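You operate a simulated robot arm through the tools that you are given. There is no shell and no other tool. Be economical: measure what you need, move in short steps, check, and stop when the job is done.

You run a simulated robot arm. Do the job below in one go: nothing can be reset, and whatever is moved stays where it is left.

TASK
Crank the strip in the rolls through at 3.0, then rack it.
Fine: stand it in the rack's middle slot; open the rolls to 5.0 afterwards.

Only the result counts: the job must be done as asked and must still hold three seconds after the hand-in. Knocking over, shifting, dropping, spilling or breaking anything else fails it.

THE ROBOT
A 7-joint arm with a two-finger parallel gripper, fixed in place. Base frame: the origin is at the foot of the arm, x ahead of it, y to its left, z up; the work surface is at about z = 0. Units: mm, degrees, N and s.
With the tool pointing down near the work surface it reaches from about 220 to 580 mm from the base axis. Its first joint turns from -66.0 to 66.0 degrees. Payload 2.5 kg.
The TCP is the grasp point between the finger pads, 23 mm short of the fingertips. In the tool frame z runs along the fingers and y along their closing line. Largest opening 94 mm; finger width 38, thickness 10; the body of the gripper, 54 by 96 mm, starts 39 mm behind the TCP.
Orientation is that of the tool frame in the base frame, as a unit quaternion [x, y, z, w]. With the fingers straight down and closing along the base's y, the tool's x points along the base's -x, its y along +y and its z along -z.

THE INTERFACE
- The arm moves only by the tool nudge_tool. Its argument "rows" is a list of rows, each a list of 3 entries, a list of its own where there are three numbers: the shift along the tool's x, y, z in mm, then the turn, a rotation vector about the tool's x, y, z in degrees, then the closure in counts, from 0 (fully open) to 255 (shut). In form: [[[x, y, z], [ax, ay, az], claw], ...]. A call has 1 to 10 rows; each row shifts and turns the commanded pose from where the row before left it, along the tool's axes as they then stand. Rows are played at 5 a second. More than 50 mm and 8.6 degrees between two rows, or a gripper value outside its range, and nothing of the call is played. A pose out of reach is approached as far as the arm can. The call stops where the force on the tool passes 40 N (or 10 N more than at its start, if that is more) or the arm is blocked; 0.2 s more then pass. Each finger travels about 108 mm/s and halts on what it meets, pressing with about 43 N; the grip force reading is that of the motor and also rises with nothing between the fingers. The clock runs only during rows and for 0.2 s after the last one: add rows that do not move to give the fingers time. The reply holds the time, the measured pose of the TCP, the force on the tool along the base axes, the opening and the grip force, in the units named above and with some noise, with the torque about the TCP (base axes, N m) and any sound that the robot's microphone picked up.
- Cameras (640 x 400 px; columns grow to the right, rows downward): "scene" is fixed at [138.8, -433, 534.5]; the picture's right is [0.56, -0.83, 0.00], its down [-0.56, -0.38, -0.74] and it looks along [0.61, 0.41, -0.67] (base axes); focal length 230 px, centre (320, 200). "wrist" rides on the gripper at [86, 16, -74] in the tool frame; the picture's right is [-0.18, 0.98, 0.00], its down [-0.58, -0.11, -0.81] and it looks along [-0.79, -0.15, 0.59] (tool axes); focal length 243 px, centre (320, 200).
- grab_frame(camera): a new picture of that camera. No time passes.
- measure_at(camera, pixels): for up to 12 pixels [column, row] of the newest picture of that camera ("zoom" is the newest enlarged one), the place [x, y, z] in the base frame of the surface seen there, good to about 2 mm. No time passes.
- enlarge(camera, box): a new picture of the part [left, top, right, bottom] of that camera's present view, enlarged. No time passes.
- close_job(): hands the job in; it is judged then, once.

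Go step by step. Measure first, check grasps and placings, and put right what went wrong. The budget is 80 turns and 38 pictures, counting those below and the enlarged ones. Unless the task says otherwise, let go and move clear before handing in, and close with one line.

The tools are called by a JSON object that holds its "name" and its "arguments". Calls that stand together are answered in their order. nudge_tool: Moves the arm, as the interface text tells. Its arguments: {"type":"object","properties":{"rows":{"type":"array"}},"required":["rows"]} The other tools are called the same way: grab_frame (camera) takes a picture; measure_at (camera, pixels) gives the place of the surface under pixels of a picture; enlarge (camera, box) takes an enlarged picture of a part of a camera's view; close_job () hands the job in.

At the start:

```text
time: 0.0
ee_pos: [401.5, 83.3, 327.2]
orientation: [0.0, 1.0, 0.001, 0.0]
contact_force: [-0.3, 1.0, -1.1]
ft_torque: [0.0, -0.01, 0.0]
grip_width: 93.7
gripper_force: 0.0
```

scene: 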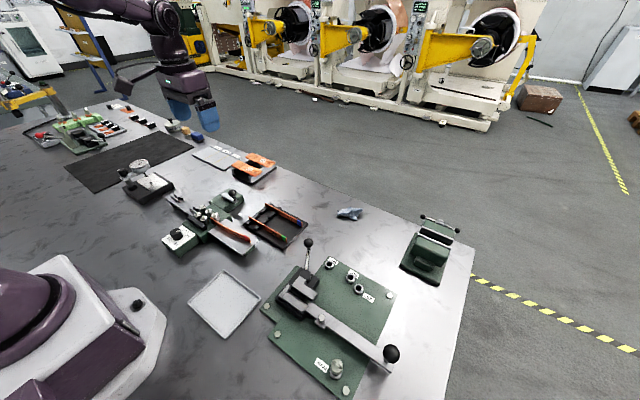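
wrist: 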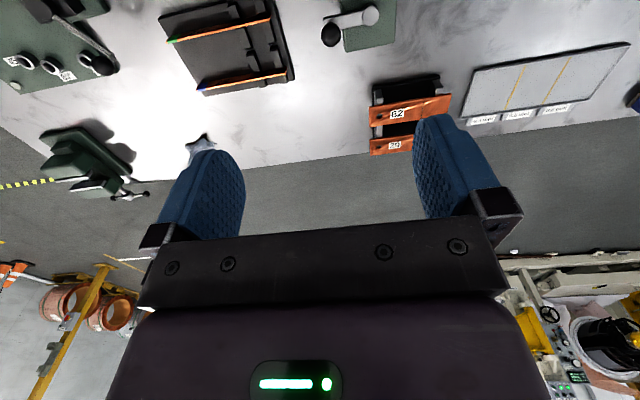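

The scene shows what may be the rolls near (210,215), a rack-like tray near (275,225) and a lever plate at (330,320). I'll enlarge these to identify them.

{"name": "enlarge", "arguments": {"camera": "scene", "box": [150, 170, 310, 270]}}

{"name": "enlarge", "arguments": {"camera": "scene", "box": [10, 90, 290, 265]}}

{"name": "enlarge", "arguments": {"camera": "scene", "box": [250, 200, 480, 400]}}

```text
4.00 times, centred on (230, 220) of scene
```

zoom: 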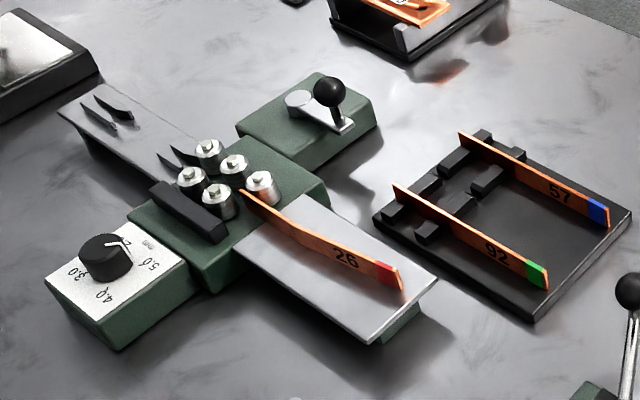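

```text
2.29 times, centred on (150, 178) of scene
```

zoom: 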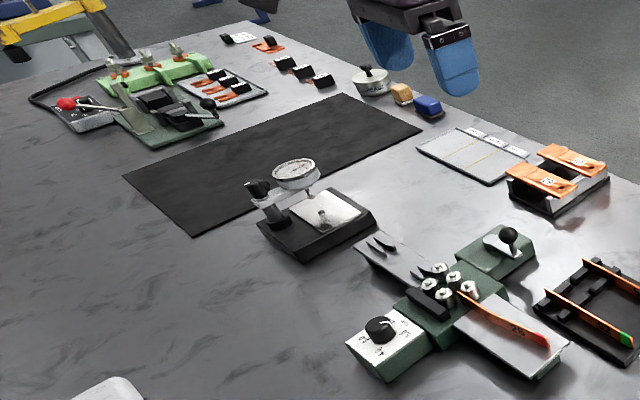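

```text
2.00 times, centred on (365, 300) of scene
```

zoom: 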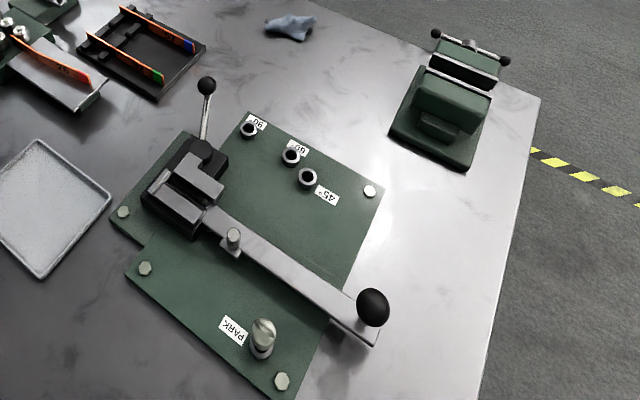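

The machine at (215,215) is the strip straightener: dial box, five rolls, crank and strip 26. The rack's middle slot is empty. I'll zoom in on the dial and take measurements.

{"name": "enlarge", "arguments": {"camera": "scene", "box": [158, 215, 206, 261]}}

{"name": "measure_at", "arguments": {"camera": "scene", "pixels": [[176, 232], [177, 227], [163, 239], [196, 234], [180, 255], [232, 192], [224, 194], [230, 203], [216, 198], [212, 195], [195, 211], [240, 200]]}}

{"name": "measure_at", "arguments": {"camera": "scene", "pixels": [[202, 207], [208, 210], [198, 214], [204, 220], [215, 215], [212, 218], [225, 227], [235, 231], [249, 239], [250, 242], [258, 241], [244, 253]]}}

```text
8.70 times, centred on (182, 238) of scene
```

zoom: 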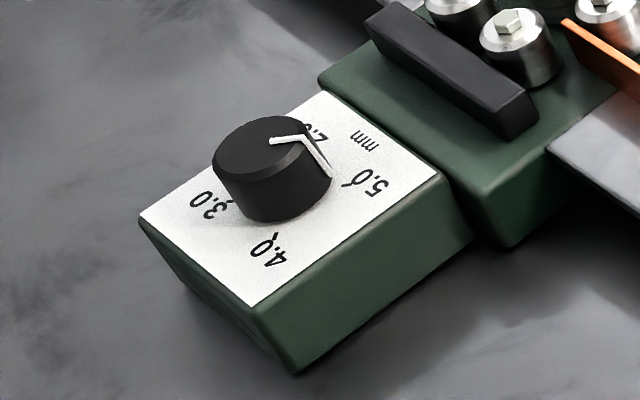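

```text
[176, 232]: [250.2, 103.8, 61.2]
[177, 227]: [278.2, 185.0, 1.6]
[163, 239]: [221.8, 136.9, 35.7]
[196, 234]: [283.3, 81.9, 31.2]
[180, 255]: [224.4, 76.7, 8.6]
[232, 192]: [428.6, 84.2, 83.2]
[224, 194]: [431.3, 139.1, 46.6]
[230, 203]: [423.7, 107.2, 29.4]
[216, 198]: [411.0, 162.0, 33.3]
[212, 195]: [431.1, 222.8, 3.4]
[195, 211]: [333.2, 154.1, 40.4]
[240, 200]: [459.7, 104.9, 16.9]
```

```text
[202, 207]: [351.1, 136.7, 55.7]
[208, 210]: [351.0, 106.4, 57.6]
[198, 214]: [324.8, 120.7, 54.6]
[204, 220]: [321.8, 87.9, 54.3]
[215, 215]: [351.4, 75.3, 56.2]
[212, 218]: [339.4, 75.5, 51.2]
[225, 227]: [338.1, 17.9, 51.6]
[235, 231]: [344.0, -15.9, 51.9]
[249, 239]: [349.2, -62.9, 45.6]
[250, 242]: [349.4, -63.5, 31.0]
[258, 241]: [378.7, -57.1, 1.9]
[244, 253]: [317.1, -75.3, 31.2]
```

The rolls run along y at x≈337, with the knob near (252,103). I'll measure the dial labels and pointer in the zoom picture.

{"name": "measure_at", "arguments": {"camera": "zoom", "pixels": [[207, 203], [268, 252], [372, 185], [318, 128], [345, 185], [332, 174], [305, 138], [272, 142], [265, 150], [228, 204], [274, 235], [365, 140]]}}

{"name": "measure_at", "arguments": {"camera": "zoom", "pixels": [[145, 220], [250, 303], [435, 172], [325, 93], [215, 165], [316, 150], [262, 118], [275, 176], [320, 160], [328, 178], [282, 218], [520, 90]]}}

```text
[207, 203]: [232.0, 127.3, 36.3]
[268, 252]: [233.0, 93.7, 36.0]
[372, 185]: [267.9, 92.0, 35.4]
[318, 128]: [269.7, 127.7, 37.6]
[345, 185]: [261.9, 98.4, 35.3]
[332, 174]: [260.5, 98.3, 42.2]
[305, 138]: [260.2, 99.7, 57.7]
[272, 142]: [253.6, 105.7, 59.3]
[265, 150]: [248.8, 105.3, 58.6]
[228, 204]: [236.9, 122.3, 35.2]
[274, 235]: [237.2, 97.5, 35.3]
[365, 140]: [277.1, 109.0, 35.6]
```

```text
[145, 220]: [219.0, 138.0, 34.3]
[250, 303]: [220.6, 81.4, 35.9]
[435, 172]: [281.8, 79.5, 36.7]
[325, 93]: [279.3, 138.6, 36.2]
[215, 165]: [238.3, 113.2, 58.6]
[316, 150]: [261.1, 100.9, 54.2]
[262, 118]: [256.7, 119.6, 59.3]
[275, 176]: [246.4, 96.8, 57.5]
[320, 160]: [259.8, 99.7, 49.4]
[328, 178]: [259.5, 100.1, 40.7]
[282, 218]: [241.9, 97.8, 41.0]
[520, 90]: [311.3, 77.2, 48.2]
```

The pointer sits at the 5.0 label: its direction from the knob centre (250,109) is (+10,-10). Setting 3.0 means turning 180° clockwise past 4.0. Next I'll look closely at the crank and the rack.

{"name": "enlarge", "arguments": {"camera": "scene", "box": [205, 180, 250, 215]}}

{"name": "measure_at", "arguments": {"camera": "zoom", "pixels": [[385, 110], [365, 95], [400, 160], [390, 70], [290, 130], [300, 155], [420, 215], [350, 190], [265, 140], [470, 120], [60, 310], [345, 160]]}}

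{"name": "enlarge", "arguments": {"camera": "scene", "box": [240, 198, 312, 254]}}

```text
11.43 times, centred on (228, 198) of scene
```

zoom: 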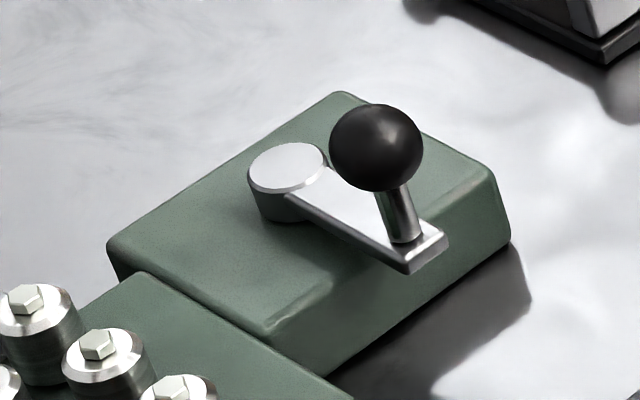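

```text
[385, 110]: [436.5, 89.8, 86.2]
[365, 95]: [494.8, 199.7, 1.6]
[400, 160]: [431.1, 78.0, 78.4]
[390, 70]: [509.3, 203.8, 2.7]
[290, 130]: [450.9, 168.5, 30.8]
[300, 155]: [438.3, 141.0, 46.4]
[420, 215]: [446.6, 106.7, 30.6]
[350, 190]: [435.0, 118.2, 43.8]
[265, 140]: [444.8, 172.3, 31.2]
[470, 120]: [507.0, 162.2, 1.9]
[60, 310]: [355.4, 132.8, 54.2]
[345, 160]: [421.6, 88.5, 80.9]
```

```text
7.14 times, centred on (276, 226) of scene
```

zoom: 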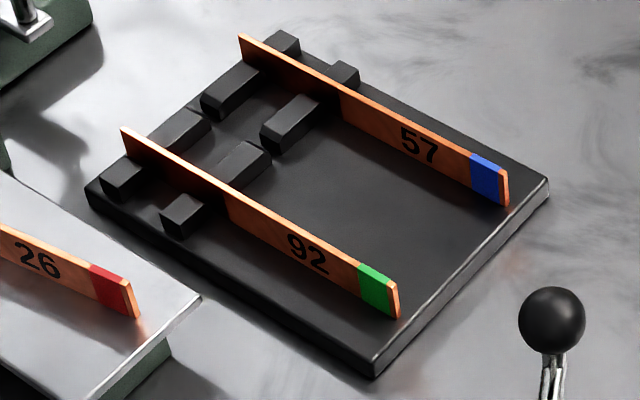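

The rack slots are gaps between the black blocks, and the middle slot's gaps are near zoom (205,115) and (265,150). I'll measure those and the racked strips.

{"name": "measure_at", "arguments": {"camera": "zoom", "pixels": [[205, 90], [230, 105], [190, 112], [210, 125], [265, 130], [285, 145], [245, 145], [268, 160], [290, 35], [345, 65], [120, 170], [180, 200]]}}

{"name": "measure_at", "arguments": {"camera": "zoom", "pixels": [[122, 128], [396, 288], [398, 316], [310, 236], [240, 36], [506, 175], [506, 203], [205, 118], [252, 172], [350, 250], [92, 190], [375, 365]]}}

{"name": "measure_at", "arguments": {"camera": "scene", "pixels": [[225, 194.5], [226, 196], [236, 201], [233, 193.5], [233, 191.5], [235.5, 193], [231, 195], [230, 193], [209, 208], [213, 204], [193, 200], [188, 206]]}}

```text
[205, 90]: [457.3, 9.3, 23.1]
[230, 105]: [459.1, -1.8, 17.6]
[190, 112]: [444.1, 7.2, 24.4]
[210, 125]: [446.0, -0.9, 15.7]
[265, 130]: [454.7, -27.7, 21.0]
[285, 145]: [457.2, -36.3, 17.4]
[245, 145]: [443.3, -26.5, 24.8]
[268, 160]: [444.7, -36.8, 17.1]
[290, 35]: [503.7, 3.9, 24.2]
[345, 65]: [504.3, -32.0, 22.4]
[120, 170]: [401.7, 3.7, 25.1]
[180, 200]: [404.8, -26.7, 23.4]
```

```text
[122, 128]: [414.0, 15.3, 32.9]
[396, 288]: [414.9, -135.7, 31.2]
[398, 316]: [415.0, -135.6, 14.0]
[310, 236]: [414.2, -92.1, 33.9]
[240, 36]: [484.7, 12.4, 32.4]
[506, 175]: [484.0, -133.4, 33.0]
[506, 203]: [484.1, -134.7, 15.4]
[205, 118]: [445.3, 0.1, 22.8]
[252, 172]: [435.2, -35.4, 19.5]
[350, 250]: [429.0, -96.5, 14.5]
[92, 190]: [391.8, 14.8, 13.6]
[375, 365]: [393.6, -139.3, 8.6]
```

```text
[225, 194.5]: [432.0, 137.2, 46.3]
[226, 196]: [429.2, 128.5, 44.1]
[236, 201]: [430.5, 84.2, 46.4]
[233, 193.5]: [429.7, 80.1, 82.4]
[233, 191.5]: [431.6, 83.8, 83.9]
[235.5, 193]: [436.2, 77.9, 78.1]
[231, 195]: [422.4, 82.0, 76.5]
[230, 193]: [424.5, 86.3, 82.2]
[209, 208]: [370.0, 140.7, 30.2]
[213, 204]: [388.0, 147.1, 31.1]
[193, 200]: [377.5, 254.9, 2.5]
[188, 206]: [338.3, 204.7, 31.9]
```

The rack's middle slot is at x≈449.5, with racked strips spanning y +14 to -135 and z 14 to 33. The hub is near (431,136) and the ball near (432,86,77). I'll now move above the knob at (250,109) with the fingers part-closed and start turning the wrist counter-clockwise.

{"name": "nudge_tool", "arguments": {"rows": [[[38, 6.5, 40], [0, 0, 0], 119], [[38, 6.5, 40], [0, 0, 0], 119], [[38, 6.5, 40], [0, 0, 0], 119], [[37.5, 6.5, 40], [0, 0, 0], 119], [[0, 0, 0], [0, 0, -8.5], 119], [[0, 0, 0], [0, 0, -8.5], 119], [[0, 0, 0], [0, 0, -8.5], 119], [[0, 0, 0], [0, 0, -8.5], 119], [[0, 0, 0], [0, 0, -8.5], 119], [[0, 0, 0], [0, 0, -8.5], 119]]}}

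```text
refused: row 1 steps farther than a row can; nothing moved
```

The first row was longer than 50 mm, so I'll use smaller steps.

{"name": "nudge_tool", "arguments": {"rows": [[[30.3, 5.2, 32], [0, 0, 0], 119], [[30.3, 5.2, 32], [0, 0, 0], 119], [[30.3, 5.2, 32], [0, 0, 0], 119], [[30.3, 5.2, 32], [0, 0, 0], 119], [[30.3, 5.2, 32], [0, 0, 0], 119], [[0, 0, 0], [0, 0, -8.5], 119], [[0, 0, 0], [0, 0, -8.5], 119], [[0, 0, 0], [0, 0, -8.5], 119], [[0, 0, 0], [0, 0, -8.5], 119], [[0, 0, 0], [0, 0, -8.5], 119]]}}

{"name": "nudge_tool", "arguments": {"rows": [[[0, 0, 0], [0, 0, -8.5], 119], [[0, 0, 0], [0, 0, -8.5], 119], [[0, 0, 0], [0, 0, -8.5], 119], [[0, 0, 0], [0, 0, -8.5], 119], [[0, 0, 0], [0, 0, -8.5], 119], [[0, 0, 0], [0, 0, -5], 119], [[0, 0, 0], [0, 0, 0], 119]]}}

```text
time: 2.2
ee_pos: [249.8, 109.0, 166.4]
orientation: [-0.364, 0.931, -0.001, 0.001]
contact_force: [-0.3, 0.1, 0.1]
ft_torque: [0.03, 0.0, 0.0]
grip_width: 50.2
gripper_force: 0.1
```

```text
time: 3.8
ee_pos: [250.8, 108.9, 167.5]
orientation: [0.708, -0.707, 0.0, 0.001]
contact_force: [0.3, 0.9, -1.0]
ft_torque: [-0.02, 0.0, -0.02]
grip_width: 50.4
gripper_force: 0.1
```

Yaw +90 is reached at the knob. I'll descend to z≈62, so fingertips are about 39, and check from the scene camera before closing.

{"name": "nudge_tool", "arguments": {"rows": [[[0, 0, 35], [0, 0, 0], 119], [[0, 0, 35], [0, 0, 0], 119], [[0, 0, 25], [0, 0, 0], 119], [[0, 0, 10], [0, 0, 0], 119], [[0, 0, 0], [0, 0, 0], 119]]}}

{"name": "enlarge", "arguments": {"camera": "scene", "box": [142, 190, 222, 261]}}

```text
time: 5.0
ee_pos: [249.4, 107.9, 61.8]
orientation: [-0.707, 0.708, 0.0, 0.0]
contact_force: [0.4, -1.2, 0.2]
ft_torque: [0.0, -0.01, 0.04]
grip_width: 50.1
gripper_force: 0.0
```

```text
5.63 times, centred on (182, 226) of scene
```

zoom: 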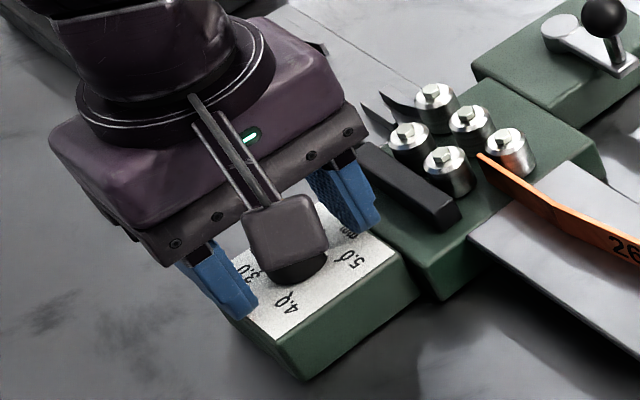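

The fingers straddle the knob. I'll close and turn clockwise, starting with 8 rows.

{"name": "nudge_tool", "arguments": {"rows": [[[0, 0, 0], [0, 0, 0], 255], [[0, 0, 0], [0, 0, 0], 255], [[0, 0, 0], [0, 0, 0], 255]]}}

{"name": "nudge_tool", "arguments": {"rows": [[[0, 0, 0], [0, 0, 7.5], 255], [[0, 0, 0], [0, 0, 7.5], 255], [[0, 0, 0], [0, 0, 7.5], 255], [[0, 0, 0], [0, 0, 7.5], 255]]}}

```text
time: 5.8
ee_pos: [249.5, 107.8, 61.7]
orientation: [0.708, -0.707, 0.001, 0.0]
contact_force: [5.3, 0.6, -11.9]
ft_torque: [-0.13, 0.33, 0.02]
grip_width: 26.5
gripper_force: 44.5
```

```text
time: 6.8
ee_pos: [249.1, 107.9, 61.3]
orientation: [-0.5, 0.866, 0.0, -0.003]
contact_force: [-10.0, -0.9, -8.2]
ft_torque: [0.46, -0.64, 0.06]
grip_width: 26.7
gripper_force: 45.1
```

It turns, with the yaw now at 60°. I'll continue 75°.

{"name": "nudge_tool", "arguments": {"rows": [[[0, 0, 0], [0, 0, 7.5], 255], [[0, 0, 0], [0, 0, 7.5], 255], [[0, 0, 0], [0, 0, 7.5], 255], [[0, 0, 0], [0, 0, 7.5], 255], [[0, 0, 0], [0, 0, 7.5], 255], [[0, 0, 0], [0, 0, 7.5], 255], [[0, 0, 0], [0, 0, 7.5], 255], [[0, 0, 0], [0, 0, 7.5], 255], [[0, 0, 0], [0, 0, 7.5], 255], [[0, 0, 0], [0, 0, 7.5], 255]]}}

{"name": "enlarge", "arguments": {"camera": "scene", "box": [142, 190, 222, 261]}}

```text
time: 7.8
ee_pos: [248.1, 108.6, 61.7]
orientation: [-0.291, 0.957, 0.001, -0.002]
contact_force: [-0.8, 0.1, 3.0]
ft_torque: [-0.24, -0.49, 0.0]
grip_width: 26.6
gripper_force: 45.2
stopped in row 4: the force on the tool passed its limit at 43 N (the readings are from after the stop); the commanded pose is now the measured one
```

```text
5.63 times, centred on (182, 226) of scene
```

zoom: 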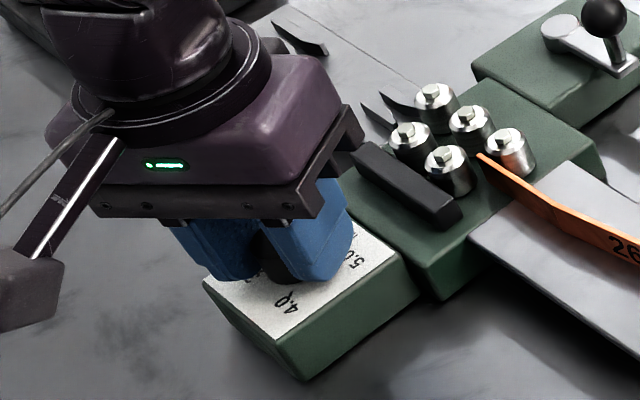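

The turn stopped at yaw≈34 on side force, most likely because I'm slightly off the knob's axis. I'll open, recentre on (250.2,109.4) and regrip.

{"name": "nudge_tool", "arguments": {"rows": [[[0, 0, 0], [0, 0, 0], 146], [[0, 0, 0], [0, 0, 0], 146], [[-2.1, -0.4, 0], [0, 0, 0], 146], [[0, 0, 0], [0, 0, 0], 146]]}}

{"name": "enlarge", "arguments": {"camera": "scene", "box": [158, 215, 206, 261]}}

```text
time: 8.8
ee_pos: [250.5, 109.8, 61.7]
orientation: [-0.291, 0.957, 0.0, -0.002]
contact_force: [-0.3, -0.2, -0.1]
ft_torque: [-0.01, 0.0, 0.01]
grip_width: 40.0
gripper_force: 0.1
```

```text
8.70 times, centred on (182, 238) of scene
```

zoom: 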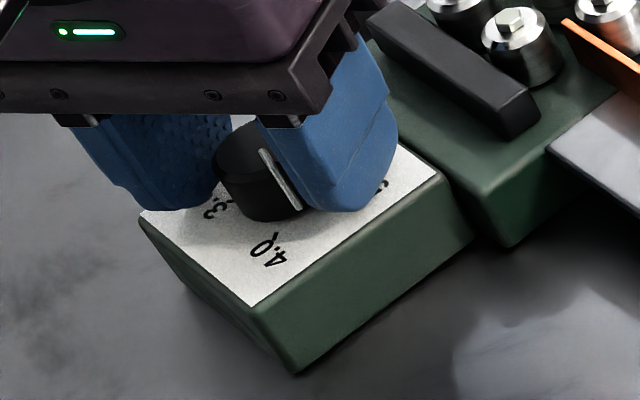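

The pointer has followed and is now between 5.0 and 4.0. I'll regrip and keep turning.

{"name": "nudge_tool", "arguments": {"rows": [[[0, 0, 0], [0, 0, 0], 255], [[0, 0, 0], [0, 0, 0], 255], [[0, 0, 0], [0, 0, 7.5], 255], [[0, 0, 0], [0, 0, 7.5], 255], [[0, 0, 0], [0, 0, 7.5], 255], [[0, 0, 0], [0, 0, 7.5], 255], [[0, 0, 0], [0, 0, 7.5], 255], [[0, 0, 0], [0, 0, 7.5], 255]]}}

```text
time: 10.6
ee_pos: [249.9, 110.1, 62.0]
orientation: [0.098, 0.995, -0.001, -0.002]
contact_force: [-5.5, 1.8, 35.6]
ft_torque: [0.41, 0.15, 0.05]
grip_width: 26.4
gripper_force: 44.8
```

Yaw is now -11°, with a vertical load built up from the grip. I'll relieve it by opening, regripping and continuing.

{"name": "nudge_tool", "arguments": {"rows": [[[0, 0, 0], [0, 0, 0], 146], [[0, 0, 0], [0, 0, 0], 146], [[0, 0, 0], [0, 0, 0], 255], [[0, 0, 0], [0, 0, 0], 255]]}}

{"name": "nudge_tool", "arguments": {"rows": [[[0, 0, 0], [0, 0, 7.5], 255], [[0, 0, 0], [0, 0, 7.5], 255], [[0, 0, 0], [0, 0, 7.5], 255], [[0, 0, 0], [0, 0, 7.5], 255], [[0, 0, 0], [0, 0, 7.5], 255]]}}

{"name": "nudge_tool", "arguments": {"rows": [[[0, 0, 0], [0, 0, 0], 146], [[0, 0, 0], [0, 0, 0], 146]]}}

{"name": "enlarge", "arguments": {"camera": "scene", "box": [158, 215, 206, 261]}}

```text
time: 11.6
ee_pos: [249.0, 110.2, 60.9]
orientation: [0.098, 0.995, -0.001, -0.003]
contact_force: [2.8, 3.3, -17.1]
ft_torque: [0.49, -0.05, -0.02]
grip_width: 26.8
gripper_force: 45.3
```

```text
time: 12.0
ee_pos: [249.2, 109.4, 60.9]
orientation: [0.148, 0.989, 0.0, -0.002]
contact_force: [-0.3, 0.8, -2.6]
ft_torque: [0.46, 0.25, 0.0]
grip_width: 26.5
gripper_force: 45.0
stopped in row 2: the force on the tool passed its limit at 43 N (the readings are from after the stop); the commanded pose is now the measured one
```

```text
time: 12.6
ee_pos: [249.7, 110.2, 60.6]
orientation: [0.148, 0.989, -0.001, -0.002]
contact_force: [-0.1, -0.3, 0.1]
ft_torque: [0.01, 0.01, -0.02]
grip_width: 40.1
gripper_force: 0.0
```

```text
8.70 times, centred on (182, 238) of scene
```

zoom: 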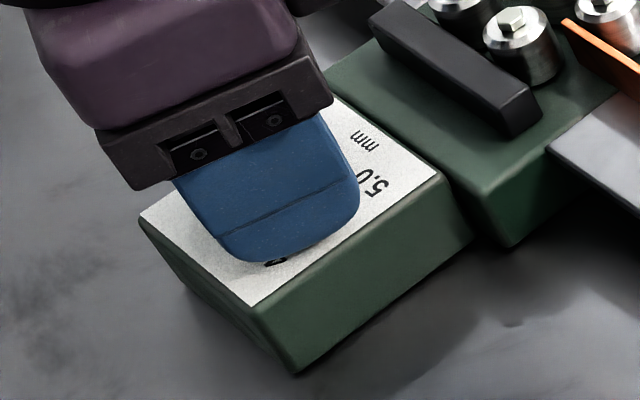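

The yaw is -17° and the finger hides the knob in this picture. I'll raise 2.5 mm and continue in shorter bites, regripping between them.

{"name": "nudge_tool", "arguments": {"rows": [[[0, 0, -2.5], [0, 0, 0], 146], [[0, 0, 0], [0, 0, 0], 255], [[0, 0, 0], [0, 0, 0], 255], [[0, 0, 0], [0, 0, 8.2], 255], [[0, 0, 0], [0, 0, 8.2], 255], [[0, 0, 0], [0, 0, 8.2], 255], [[0, 0, 0], [0, 0, 0], 146], [[0, 0, 0], [0, 0, 0], 146]]}}

{"name": "nudge_tool", "arguments": {"rows": [[[0, 0, 0], [0, 0, 0], 255], [[0, 0, 0], [0, 0, 0], 255], [[0, 0, 0], [0, 0, 8.2], 255], [[0, 0, 0], [0, 0, 8.2], 255], [[0, 0, 0], [0, 0, 8.2], 255], [[0, 0, 0], [0, 0, 0], 146], [[0, 0, 0], [0, 0, 0], 146]]}}

```text
time: 14.4
ee_pos: [249.5, 110.6, 63.0]
orientation: [0.355, 0.935, -0.001, -0.002]
contact_force: [-0.1, 0.3, 0.3]
ft_torque: [-0.01, -0.01, 0.0]
grip_width: 40.0
gripper_force: 0.0
```

```text
time: 16.0
ee_pos: [249.9, 110.5, 63.1]
orientation: [0.546, 0.837, -0.001, -0.002]
contact_force: [0.8, 0.0, 0.2]
ft_torque: [-0.01, 0.01, -0.02]
grip_width: 39.9
gripper_force: 0.1
```

Yaw is -66°. I'll turn the last 24° and then lift to look.

{"name": "nudge_tool", "arguments": {"rows": [[[0, 0, 0], [0, 0, 0], 255], [[0, 0, 0], [0, 0, 0], 255], [[0, 0, 0], [0, 0, 8], 255], [[0, 0, 0], [0, 0, 8], 255], [[0, 0, 0], [0, 0, 7.8], 255], [[0, 0, 0], [0, 0, 0], 255], [[0, 0, 0], [0, 0, 0], 146], [[0, 0, 0], [0, 0, 0], 146], [[0, 0, -40], [0, 0, 0], 146], [[0, 0, -40], [0, 0, 0], 146]]}}

{"name": "enlarge", "arguments": {"camera": "scene", "box": [158, 215, 206, 261]}}

```text
time: 18.2
ee_pos: [248.8, 111.3, 140.8]
orientation: [0.707, 0.707, -0.002, 0.0]
contact_force: [-1.4, -0.1, -0.3]
ft_torque: [-0.03, 0.0, -0.01]
grip_width: 40.1
gripper_force: 0.1
```

```text
8.70 times, centred on (182, 238) of scene
```

zoom: 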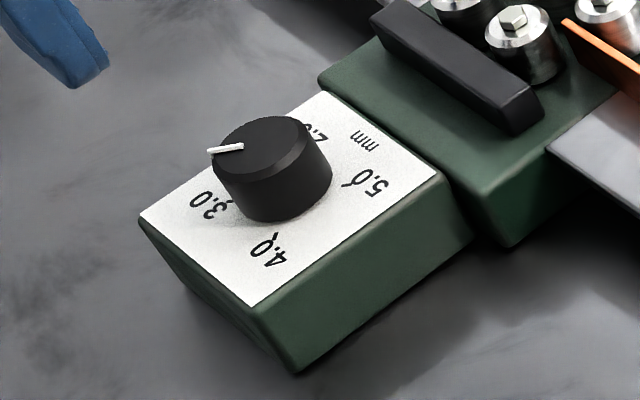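

The pointer's far end is at zoom (208,152), so it is close to 3.0. I'll measure it and also look with the wrist camera.

{"name": "measure_at", "arguments": {"camera": "zoom", "pixels": [[210, 152], [215, 151], [222, 150], [230, 149], [237, 147.5], [243, 146.5], [263, 118], [300, 128], [316, 150], [217, 165], [250, 186], [290, 176]]}}

{"name": "grab_frame", "arguments": {"camera": "wrist"}}

```text
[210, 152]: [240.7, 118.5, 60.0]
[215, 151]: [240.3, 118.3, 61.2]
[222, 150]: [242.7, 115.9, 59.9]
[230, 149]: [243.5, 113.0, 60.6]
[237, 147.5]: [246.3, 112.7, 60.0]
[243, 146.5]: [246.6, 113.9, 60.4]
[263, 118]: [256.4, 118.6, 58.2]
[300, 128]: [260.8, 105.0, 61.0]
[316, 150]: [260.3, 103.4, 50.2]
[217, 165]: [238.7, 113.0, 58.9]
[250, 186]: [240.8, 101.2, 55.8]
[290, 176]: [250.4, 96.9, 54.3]
```

```text
24 pictures are left
```

wrist: 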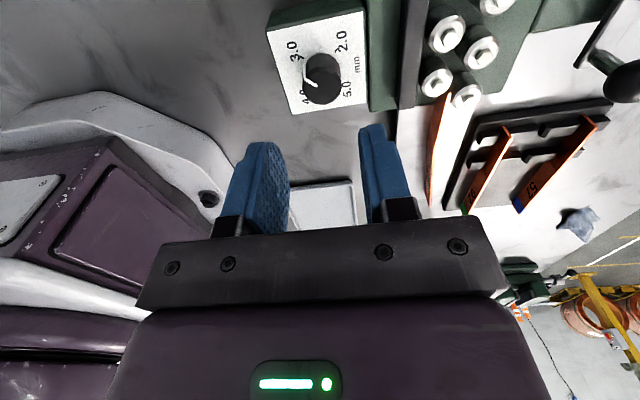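

The wrist picture shows the dial at (318,75), so I'll enlarge it.

{"name": "enlarge", "arguments": {"camera": "wrist", "box": [264, 5, 374, 115]}}

```text
3.64 times, centred on (319, 60) of wrist
```

zoom: 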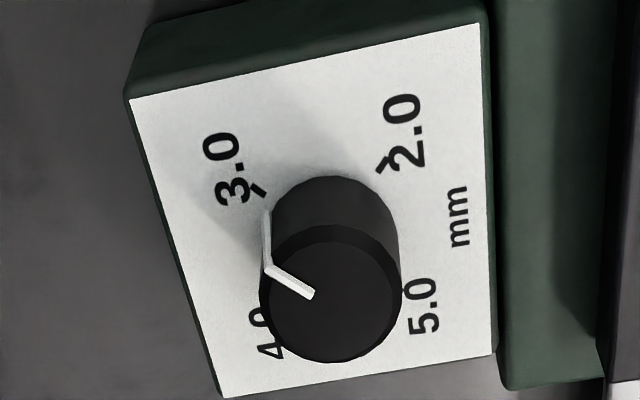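

The foot of the pointer at (265,212) is near the 3.0 tick at (258,190). I'll measure both to get angles.

{"name": "measure_at", "arguments": {"camera": "zoom", "pixels": [[258, 190], [381, 170], [265, 212], [266, 240], [266, 263], [288, 279], [312, 295], [332, 300], [135, 102], [475, 30], [490, 350], [224, 395]]}}

{"name": "measure_at", "arguments": {"camera": "zoom", "pixels": [[262, 194], [254, 186], [376, 174], [386, 165], [267, 222], [267, 230], [275, 271], [300, 288], [262, 300], [401, 290], [330, 226], [325, 361]]}}

```text
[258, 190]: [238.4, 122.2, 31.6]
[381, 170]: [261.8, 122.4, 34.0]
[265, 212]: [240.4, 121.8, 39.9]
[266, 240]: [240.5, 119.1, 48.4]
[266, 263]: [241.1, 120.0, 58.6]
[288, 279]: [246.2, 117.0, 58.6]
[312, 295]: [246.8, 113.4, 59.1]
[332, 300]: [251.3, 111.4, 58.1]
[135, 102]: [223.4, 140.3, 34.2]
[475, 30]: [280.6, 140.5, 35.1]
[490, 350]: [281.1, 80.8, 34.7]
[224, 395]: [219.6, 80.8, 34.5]
```

```text
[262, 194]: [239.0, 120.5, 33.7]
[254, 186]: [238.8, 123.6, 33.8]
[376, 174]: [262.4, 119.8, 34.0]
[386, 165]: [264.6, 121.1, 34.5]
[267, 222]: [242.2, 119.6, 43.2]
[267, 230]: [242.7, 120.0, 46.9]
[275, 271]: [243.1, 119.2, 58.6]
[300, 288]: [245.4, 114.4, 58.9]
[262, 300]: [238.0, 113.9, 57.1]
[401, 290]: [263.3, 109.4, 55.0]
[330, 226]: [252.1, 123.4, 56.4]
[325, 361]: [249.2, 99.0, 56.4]
```

The pointer bears about 134° and the 3.0 tick about 135.6°, measured from the knob centre (250.5,110.5). The dial is set to 3.0. I'll keep yaw -90, where tool x is base +y and tool y is base +x, and move above the crank ball.

{"name": "nudge_tool", "arguments": {"rows": [[[-4.9, 36.6, 0], [0, 0, 0], 80], [[-4.9, 36.6, 0], [0, 0, 0], 80], [[-4.9, 36.6, 0], [0, 0, 0], 80], [[-4.9, 36.6, 0], [0, 0, 0], 80], [[-4.9, 36.6, 0], [0, 0, 0], 80], [[0, 0, 0], [0, 0, 0], 80]]}}

{"name": "enlarge", "arguments": {"camera": "wrist", "box": [160, 0, 480, 200]}}

```text
time: 19.6
ee_pos: [431.8, 86.9, 140.0]
orientation: [0.707, 0.707, -0.001, -0.003]
contact_force: [0.3, 0.7, -0.7]
ft_torque: [0.0, 0.03, -0.01]
grip_width: 64.5
gripper_force: 0.0
```

```text
2.00 times, centred on (320, 100) of wrist
```

zoom: 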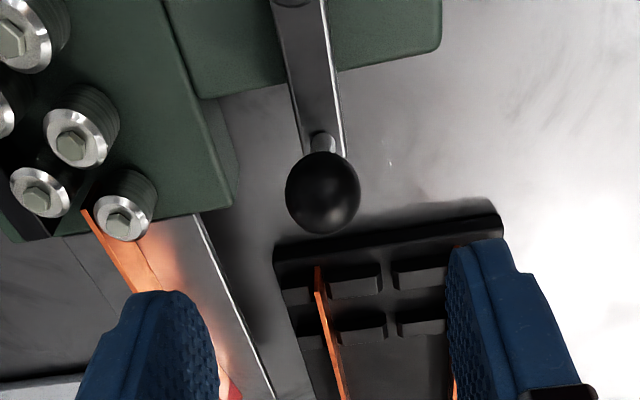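

{"name": "measure_at", "arguments": {"camera": "zoom", "pixels": [[322, 193], [290, 193], [355, 193], [322, 156], [322, 228], [322, 136], [310, 110], [290, 4], [326, 145], [75, 145], [120, 222], [38, 196]]}}

```text
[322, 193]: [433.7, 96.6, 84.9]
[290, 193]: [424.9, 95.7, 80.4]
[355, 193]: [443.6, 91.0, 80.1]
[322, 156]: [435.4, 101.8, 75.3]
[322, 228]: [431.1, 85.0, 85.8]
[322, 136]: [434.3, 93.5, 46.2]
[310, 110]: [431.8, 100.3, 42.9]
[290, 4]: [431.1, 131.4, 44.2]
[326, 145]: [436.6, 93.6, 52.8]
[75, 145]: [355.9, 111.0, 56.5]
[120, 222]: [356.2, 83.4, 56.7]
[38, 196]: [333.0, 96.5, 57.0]
```

The ball centre is about (433.5,89.5,76) and the hub about (432,136.5). I'll descend around the ball and grip it.

{"name": "nudge_tool", "arguments": {"rows": [[[2.6, 1.7, 20], [0, 0, 0], 80], [[0, 0, 20], [0, 0, 0], 80], [[0, 0, 14], [0, 0, 0], 80], [[0, 0, 0], [0, 0, 0], 80], [[0, 0, 0], [0, 0, 0], 255], [[0, 0, 0], [0, 0, 0], 255], [[0, 0, 0], [0, 0, 0], 255]]}}

{"name": "enlarge", "arguments": {"camera": "scene", "box": [190, 170, 270, 220]}}

```text
time: 21.2
ee_pos: [434.6, 88.1, 86.4]
orientation: [0.708, 0.707, -0.002, -0.001]
contact_force: [2.1, 0.8, -8.0]
ft_torque: [0.02, -0.06, -0.12]
grip_width: 23.5
gripper_force: 45.2
```

```text
8.00 times, centred on (230, 195) of scene
```

zoom: 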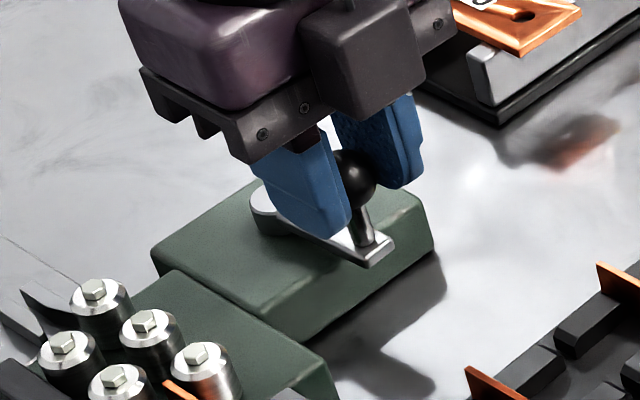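

The ball is gripped at 23.5 mm. I'll try a 30° clockwise arc and see which way the strip moves.

{"name": "nudge_tool", "arguments": {"rows": [[[0.2, -6.3, 0], [0, 0, 0], 255], [[0.9, -6.2, 0], [0, 0, 0], 255], [[1.7, -6.0, 0], [0, 0, 0], 255], [[2.6, -5.8, 0], [0, 0, 0], 255]]}}

{"name": "enlarge", "arguments": {"camera": "scene", "box": [150, 170, 310, 270]}}

```text
time: 22.2
ee_pos: [410.9, 92.0, 88.2]
orientation: [0.708, 0.707, -0.001, -0.001]
contact_force: [6.7, -6.8, -5.1]
ft_torque: [-0.36, -0.13, -0.38]
grip_width: 23.7
gripper_force: 44.6
```

```text
4.00 times, centred on (230, 220) of scene
```

zoom: 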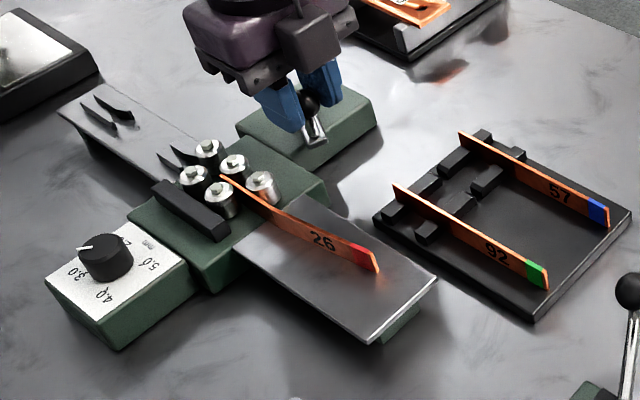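

Clockwise feeds the strip forward, and the red end moved about 14 mm. I'll continue the arc in 20° steps, five rows first so I can refine the hub centre.

{"name": "nudge_tool", "arguments": {"rows": [[[10.1, -13.3, 0], [0, 0, 0], 255], [[13.9, -9.1, 0], [0, 0, 0], 255], [[16.3, -3.7, 0], [0, 0, 0], 255], [[16.5, 2.0, 0], [0, 0, 0], 255], [[14.9, 7.6, 0], [0, 0, 0], 255]]}}

{"name": "measure_at", "arguments": {"camera": "zoom", "pixels": [[374, 254], [376, 268], [222, 178], [62, 112], [98, 78], [130, 115], [112, 126], [95, 100], [180, 152], [170, 165], [100, 112], [125, 105]]}}

```text
time: 23.3
ee_pos: [383.7, 158.8, 89.6]
orientation: [0.705, 0.709, -0.007, -0.009]
contact_force: [-1.3, 1.8, 2.1]
ft_torque: [-0.29, 0.0, 0.02]
grip_width: 23.3
gripper_force: 45.3
stopped in row 5: the force on the tool passed its limit at 44 N (the readings are from after the stop); the commanded pose is now the measured one
```

```text
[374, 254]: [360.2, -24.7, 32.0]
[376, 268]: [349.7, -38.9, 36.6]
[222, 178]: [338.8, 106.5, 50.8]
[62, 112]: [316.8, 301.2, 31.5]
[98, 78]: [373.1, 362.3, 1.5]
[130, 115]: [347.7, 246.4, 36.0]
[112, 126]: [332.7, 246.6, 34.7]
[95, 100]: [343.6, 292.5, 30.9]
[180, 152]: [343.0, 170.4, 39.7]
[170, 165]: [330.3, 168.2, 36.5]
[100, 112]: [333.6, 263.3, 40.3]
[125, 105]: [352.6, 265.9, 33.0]
```

Fitting a circle to the measured points gives a hub at (431,139) and R≈51. I'll relieve the grip and continue with the corrected arc.

{"name": "nudge_tool", "arguments": {"rows": [[[0, 0, 0], [0, 0, 0], 170], [[0, 0, 0], [0, 0, 0], 255], [[0, 0, 0], [0, 0, 0], 255], [[14.6, 10.1, 0], [0, 0, 0], 255], [[10.6, 14.2, 0], [0, 0, 0], 255], [[5.1, 17, 0], [0, 0, 0], 255], [[-0.9, 17.6, 0], [0, 0, 0], 255]]}}

```text
time: 24.4
ee_pos: [393.2, 184.6, 87.8]
orientation: [0.703, 0.711, -0.009, -0.017]
contact_force: [5.1, 2.8, -4.8]
ft_torque: [0.15, -0.04, 0.33]
grip_width: 23.1
gripper_force: 44.9
stopped in row 5: the force on the tool passed its limit at 49 N (the readings are from after the stop); the commanded pose is now the measured one
```

The TCP is 60 mm from the estimated hub, so either the grip slipped or the hub estimate is wrong. I'll look.

{"name": "enlarge", "arguments": {"camera": "scene", "box": [170, 160, 270, 225]}}

{"name": "grab_frame", "arguments": {"camera": "wrist"}}

```text
6.15 times, centred on (220, 192) of scene
```

zoom: 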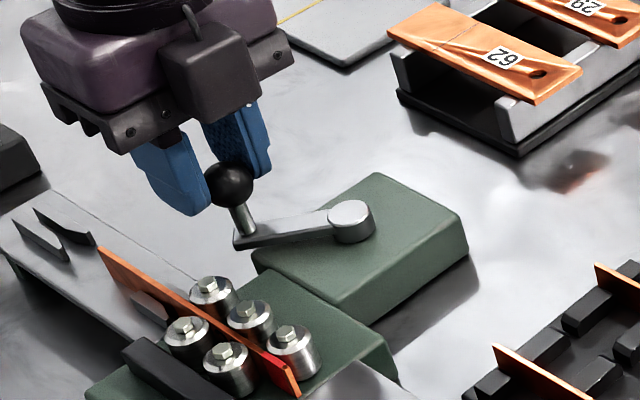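

```text
18 pictures are left
```

wrist: 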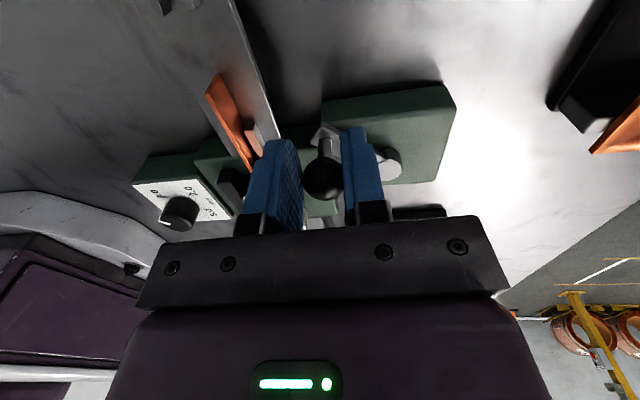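

The strip's red end has reached the first roll and the ball has slipped within the pads. I'll measure the ball, hub and arm.

{"name": "measure_at", "arguments": {"camera": "zoom", "pixels": [[350, 210], [338, 215], [365, 222], [238, 240], [240, 232], [232, 185], [228, 190], [100, 255], [270, 358], [297, 385], [150, 300], [255, 190]]}}

{"name": "measure_at", "arguments": {"camera": "wrist", "pixels": [[322, 180], [312, 185], [335, 185], [390, 163], [326, 135], [318, 150], [207, 92], [262, 130]]}}

```text
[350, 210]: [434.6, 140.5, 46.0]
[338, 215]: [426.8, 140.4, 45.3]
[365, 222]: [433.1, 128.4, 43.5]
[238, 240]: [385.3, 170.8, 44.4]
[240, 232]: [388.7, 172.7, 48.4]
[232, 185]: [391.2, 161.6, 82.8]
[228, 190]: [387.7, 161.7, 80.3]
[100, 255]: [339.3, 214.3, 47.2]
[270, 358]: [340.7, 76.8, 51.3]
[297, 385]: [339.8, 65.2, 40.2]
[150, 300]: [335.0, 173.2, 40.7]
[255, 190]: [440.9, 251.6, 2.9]
```

```text
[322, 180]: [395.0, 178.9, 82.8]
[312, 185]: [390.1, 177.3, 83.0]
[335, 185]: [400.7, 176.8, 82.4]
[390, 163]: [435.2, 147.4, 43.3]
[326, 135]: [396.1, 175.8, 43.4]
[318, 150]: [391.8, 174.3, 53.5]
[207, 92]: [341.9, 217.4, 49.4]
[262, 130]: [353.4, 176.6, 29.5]
```

The ball is at (394.3,170.3) and the hub at (431.5,138), so R≈49. I'll open, recentre on the ball, square up the tool and regrip.

{"name": "nudge_tool", "arguments": {"rows": [[[0, 0, 0], [0, 0, 0], 133], [[0, 0, 0], [0, 0, 0], 133], [[0, 0, 0], [-2.1, -0.6, 0.6], 133], [[-7, 0.5, 1], [0, 0, 0], 133], [[-7, 0.5, 1], [0, 0, 0], 133], [[0, 0, 0], [0, 0, 0], 133]]}}

{"name": "nudge_tool", "arguments": {"rows": [[[0, 0, 0], [0, 0, 0], 255], [[0, 0, 0], [0, 0, 0], 255], [[0, 0, 0], [0, 0, 0], 255]]}}

```text
time: 25.8
ee_pos: [393.3, 168.1, 85.9]
orientation: [0.708, 0.706, -0.002, -0.001]
contact_force: [-0.9, -0.3, 0.0]
ft_torque: [-0.01, 0.0, 0.0]
grip_width: 44.9
gripper_force: 0.0
```

```text
time: 26.6
ee_pos: [394.3, 169.9, 86.9]
orientation: [0.708, 0.707, -0.001, -0.001]
contact_force: [-4.3, 0.0, 2.6]
ft_torque: [0.05, 0.1, -0.06]
grip_width: 23.6
gripper_force: 45.3
```

Regripped on the ball at (394.3,170). I'll continue clockwise in 10° steps.

{"name": "nudge_tool", "arguments": {"rows": [[[6.0, 6.1, 0], [0, 0, 0], 255], [[4.8, 7.1, 0], [0, 0, 0], 255], [[3.5, 7.8, 0], [0, 0, 0], 255], [[2.0, 8.3, 0], [0, 0, 0], 255], [[0.5, 8.5, 0], [0, 0, 0], 255], [[-0.8, 8.5, 0], [0, 0, 0], 255], [[-2.4, 8.2, 0], [0, 0, 0], 255], [[-3.7, 7.7, 0], [0, 0, 0], 255]]}}

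{"name": "enlarge", "arguments": {"camera": "scene", "box": [150, 160, 270, 235]}}

```text
time: 28.4
ee_pos: [457.3, 179.6, 84.1]
orientation: [0.707, 0.707, -0.001, -0.001]
contact_force: [-10.9, 3.2, 2.4]
ft_torque: [0.07, 0.16, -0.47]
grip_width: 23.4
gripper_force: 45.1
```

```text
5.33 times, centred on (210, 198) of scene
```

zoom: 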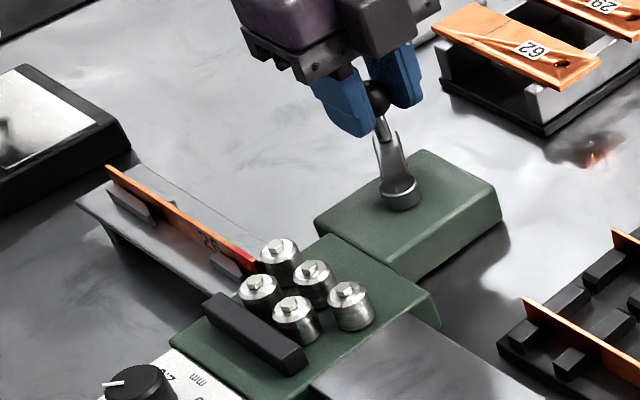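

The strip is almost out, with its red end at the exit rolls at zoom (255,265). I'll crank another 40°.

{"name": "nudge_tool", "arguments": {"rows": [[[-5, 6.9, 0], [0, 0, 0], 255], [[-6.2, 6.0, 0], [0, 0, 0], 255], [[-7, 4.8, 0], [0, 0, 0], 255], [[-7.8, 3.4, 0], [0, 0, 0], 255], [[0, 0, 0], [0, 0, 0], 255]]}}

{"name": "enlarge", "arguments": {"camera": "scene", "box": [145, 160, 265, 235]}}

```text
time: 29.6
ee_pos: [477.3, 155.7, 84.9]
orientation: [0.708, 0.707, -0.002, -0.002]
contact_force: [-9.6, 6.2, -8.6]
ft_torque: [0.29, 0.18, -0.35]
grip_width: 23.0
gripper_force: 45.3
```

```text
5.33 times, centred on (205, 198) of scene
```

zoom: 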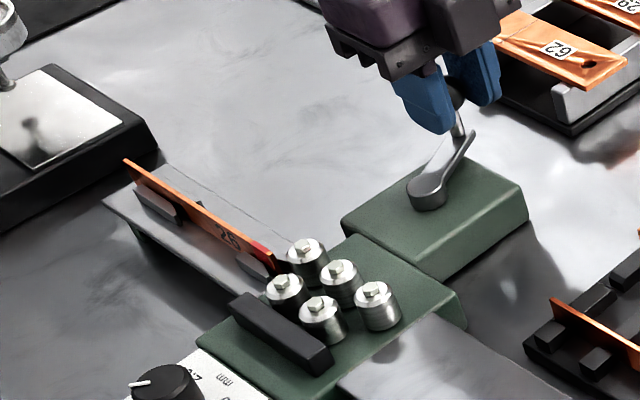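

{"name": "measure_at", "arguments": {"camera": "zoom", "pixels": [[127, 162], [272, 255], [268, 250], [255, 240], [240, 238], [128, 172], [305, 245], [285, 285], [160, 205], [190, 200], [250, 262], [245, 290]]}}

```text
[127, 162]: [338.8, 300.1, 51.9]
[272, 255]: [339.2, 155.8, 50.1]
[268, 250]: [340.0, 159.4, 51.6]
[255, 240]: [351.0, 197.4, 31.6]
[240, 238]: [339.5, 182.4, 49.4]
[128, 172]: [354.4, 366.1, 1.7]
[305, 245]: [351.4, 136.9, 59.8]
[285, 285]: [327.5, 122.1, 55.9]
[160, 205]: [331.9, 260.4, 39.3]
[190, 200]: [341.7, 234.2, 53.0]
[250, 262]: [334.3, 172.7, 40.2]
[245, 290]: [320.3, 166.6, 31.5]
```

The strip now spans y≈150 to 300 at x≈339.3, clear of the last roll. I'll release the ball, rise, and measure the guide fins to pick a grasp spot.

{"name": "nudge_tool", "arguments": {"rows": [[[0, 0, 0], [0, 0, 0], 110], [[0, 0, 0], [0, 0, 0], 110], [[0, 0, -20], [0, 0, 0], 110], [[0, 0, -40], [0, 0, 0], 110], [[8, -32, -5], [0, 0, 0], 110], [[10, -35, 0], [0, 0, 0], 110], [[12, -35, 0], [0, 0, 0], 110], [[12, -35, 0], [0, 0, 0], 110], [[0, 0, 0], [0, 0, 0], 110]]}}

{"name": "measure_at", "arguments": {"camera": "zoom", "pixels": [[137, 190], [182, 217], [150, 200], [175, 213], [237, 250], [242, 262], [265, 275], [232, 262], [139, 202], [178, 222]]}}

{"name": "grab_frame", "arguments": {"camera": "wrist"}}

```text
time: 31.6
ee_pos: [340.8, 197.1, 150.6]
orientation: [0.708, 0.707, -0.001, -0.001]
contact_force: [-0.2, 0.1, 0.3]
ft_torque: [0.0, 0.0, 0.0]
grip_width: 53.4
gripper_force: 0.1
```

```text
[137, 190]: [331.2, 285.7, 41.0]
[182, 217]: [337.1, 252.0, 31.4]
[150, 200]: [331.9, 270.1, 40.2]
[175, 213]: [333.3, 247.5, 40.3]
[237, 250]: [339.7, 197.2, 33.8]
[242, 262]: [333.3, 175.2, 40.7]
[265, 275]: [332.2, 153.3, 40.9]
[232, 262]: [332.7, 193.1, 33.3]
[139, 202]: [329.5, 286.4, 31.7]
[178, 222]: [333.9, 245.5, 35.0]
```

```text
15 pictures are left
```

wrist: 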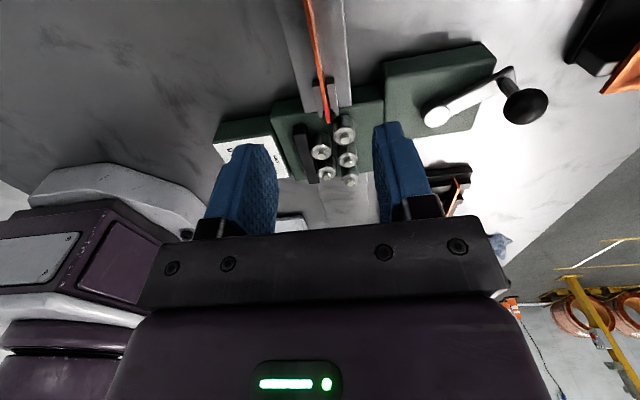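

The gap between fin pairs runs y≈190 to 245, so I'll grasp at y=218 with TCP z≈57. I'll move there, descend and grip.

{"name": "nudge_tool", "arguments": {"rows": [[[20.5, -1, 0], [0, 0, 0], 110], [[0, 0, 40], [0, 0, 0], 110], [[0, 0, 35], [0, 0, 0], 110], [[0, 0, 10], [0, 0, 0], 110], [[0, 0, 8], [0, 0, 0], 110], [[0, 0, 0], [0, 0, 0], 110]]}}

```text
time: 33.0
ee_pos: [340.2, 215.5, 56.1]
orientation: [0.707, 0.707, 0.0, -0.001]
contact_force: [0.4, -0.1, 0.1]
ft_torque: [0.01, 0.0, 0.0]
grip_width: 53.4
gripper_force: 0.0
```

{"name": "nudge_tool", "arguments": {"rows": [[[0, 0, 0], [0, 0, 0], 180], [[0, 0, 0], [0, 0, 0], 230], [[0, 0, 0], [0, 0, 0], 255], [[0, 0, 0], [0, 0, 0], 255], [[0, 0, 0], [0, 0, 0], 255]]}}

{"name": "enlarge", "arguments": {"camera": "scene", "box": [135, 150, 255, 225]}}

```text
time: 34.2
ee_pos: [339.3, 216.1, 56.6]
orientation: [0.708, 0.706, -0.001, -0.001]
contact_force: [0.4, -1.1, 0.4]
ft_torque: [-0.02, 0.01, 0.0]
grip_width: 1.9
gripper_force: 42.9
```

```text
5.33 times, centred on (195, 188) of scene
```

zoom: 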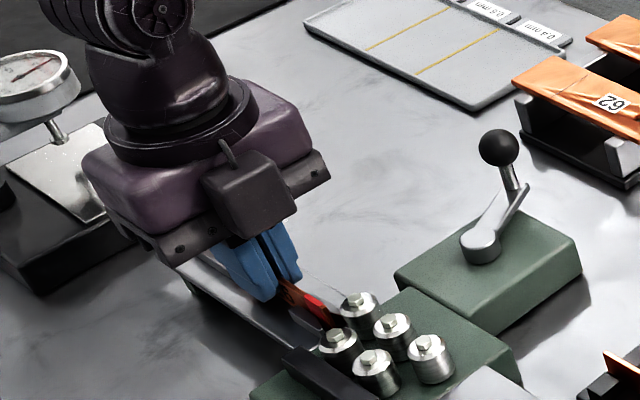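

The strip is held, with 1.9 mm between the pads. I'll lift it straight up.

{"name": "nudge_tool", "arguments": {"rows": [[[0, 0, -10], [0, 0, 0], 255], [[0, 0, -20], [0, 0, 0], 255], [[0, 0, -30], [0, 0, 0], 255], [[0, 0, -40], [0, 0, 0], 255], [[0, 0, 0], [0, 0, 0], 255]]}}

{"name": "enlarge", "arguments": {"camera": "scene", "box": [120, 125, 260, 215]}}

```text
time: 35.4
ee_pos: [341.5, 215.4, 159.3]
orientation: [0.707, 0.707, -0.001, -0.002]
contact_force: [0.3, 0.5, -1.1]
ft_torque: [-0.02, -0.01, -0.02]
grip_width: 1.9
gripper_force: 43.2
```

```text
4.44 times, centred on (190, 170) of scene
```

zoom: 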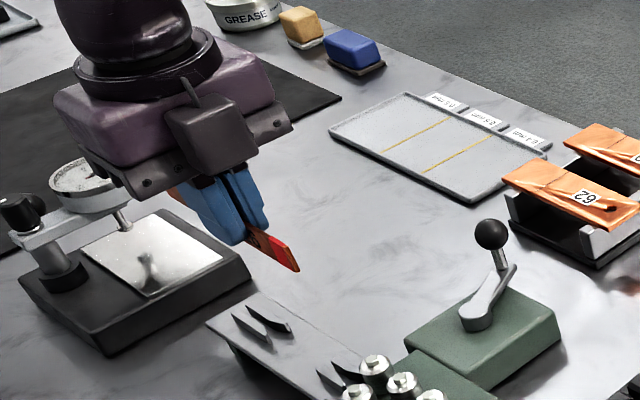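

The strip is up. I'll measure its visible end to get its offset from the TCP.

{"name": "measure_at", "arguments": {"camera": "zoom", "pixels": [[297, 268], [296, 258], [290, 248], [280, 243], [255, 232], [285, 262], [270, 255]]}}

{"name": "nudge_tool", "arguments": {"rows": [[[-40, 14, 0], [0, 0, 0], 255], [[-40, 15, 0], [0, 0, 0], 255], [[-40, 15, 0], [0, 0, 0], 255], [[-40, 16, 0], [0, 0, 0], 255], [[-40, 16, 0], [0, 0, 0], 255], [[-40, 16, 0], [0, 0, 0], 255], [[-40, 16, 0], [0, 0, 0], 255], [[0, 0, 0], [0, 0, 0], 255]]}}

```text
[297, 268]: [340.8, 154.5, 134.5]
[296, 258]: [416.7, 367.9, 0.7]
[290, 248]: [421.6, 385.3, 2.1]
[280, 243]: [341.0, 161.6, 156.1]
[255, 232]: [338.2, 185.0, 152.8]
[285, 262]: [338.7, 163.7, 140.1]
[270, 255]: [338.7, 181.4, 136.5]
```

```text
time: 37.2
ee_pos: [449.5, -62.3, 159.4]
orientation: [0.707, 0.707, -0.001, -0.001]
contact_force: [-0.3, -1.6, -0.4]
ft_torque: [-0.03, -0.02, 0.0]
grip_width: 1.7
gripper_force: 43.4
```

The strip's trailing end lies about 63 mm on the -y side of the TCP, so the target TCP is (449.5,-73). I'll shift there, lower to 30 mm above the slots, and check alignment.

{"name": "nudge_tool", "arguments": {"rows": [[[-10.5, 0, 0], [0, 0, 0], 255], [[0, 0, 35], [0, 0, 0], 255], [[0, 0, 35], [0, 0, 0], 255], [[0, 0, 19], [0, 0, 0], 255], [[0, 0, 0], [0, 0, 0], 255]]}}

{"name": "enlarge", "arguments": {"camera": "scene", "box": [235, 180, 315, 255]}}

{"name": "grab_frame", "arguments": {"camera": "wrist"}}

```text
time: 38.4
ee_pos: [447.4, -75.6, 69.3]
orientation: [0.707, 0.707, -0.001, -0.001]
contact_force: [-0.3, 0.4, -0.4]
ft_torque: [-0.02, -0.03, -0.01]
grip_width: 2.1
gripper_force: 42.8
```

```text
5.33 times, centred on (275, 218) of scene
```

zoom: 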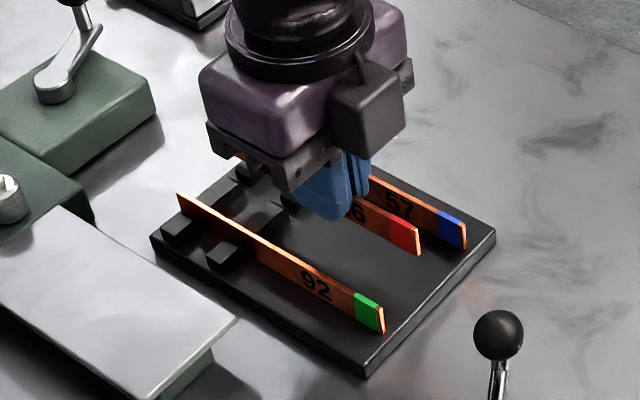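

```text
11 pictures are left
```

wrist: 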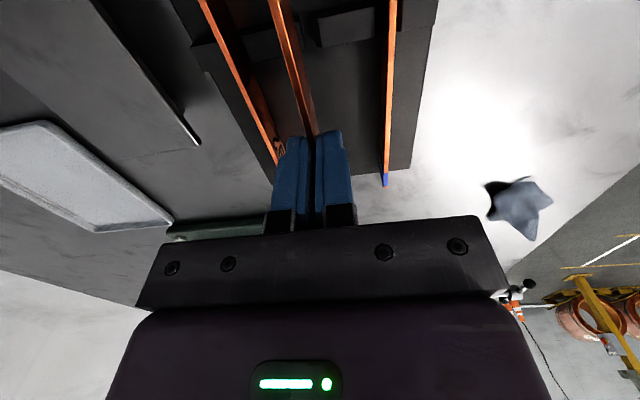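

I'll enlarge the wrist view of the strip over the slot blocks.

{"name": "enlarge", "arguments": {"camera": "wrist", "box": [190, 0, 420, 144]}}

```text
2.78 times, centred on (305, 72) of wrist
```

zoom: 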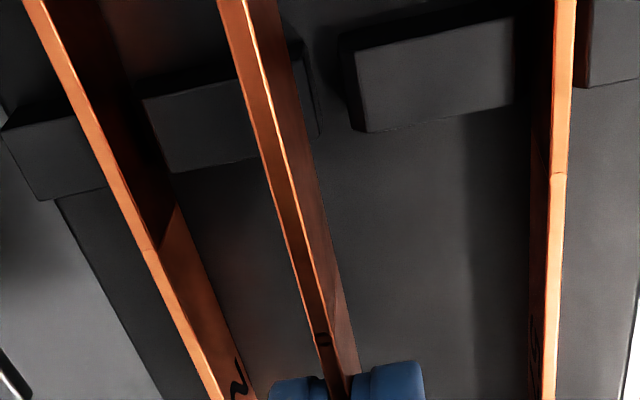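

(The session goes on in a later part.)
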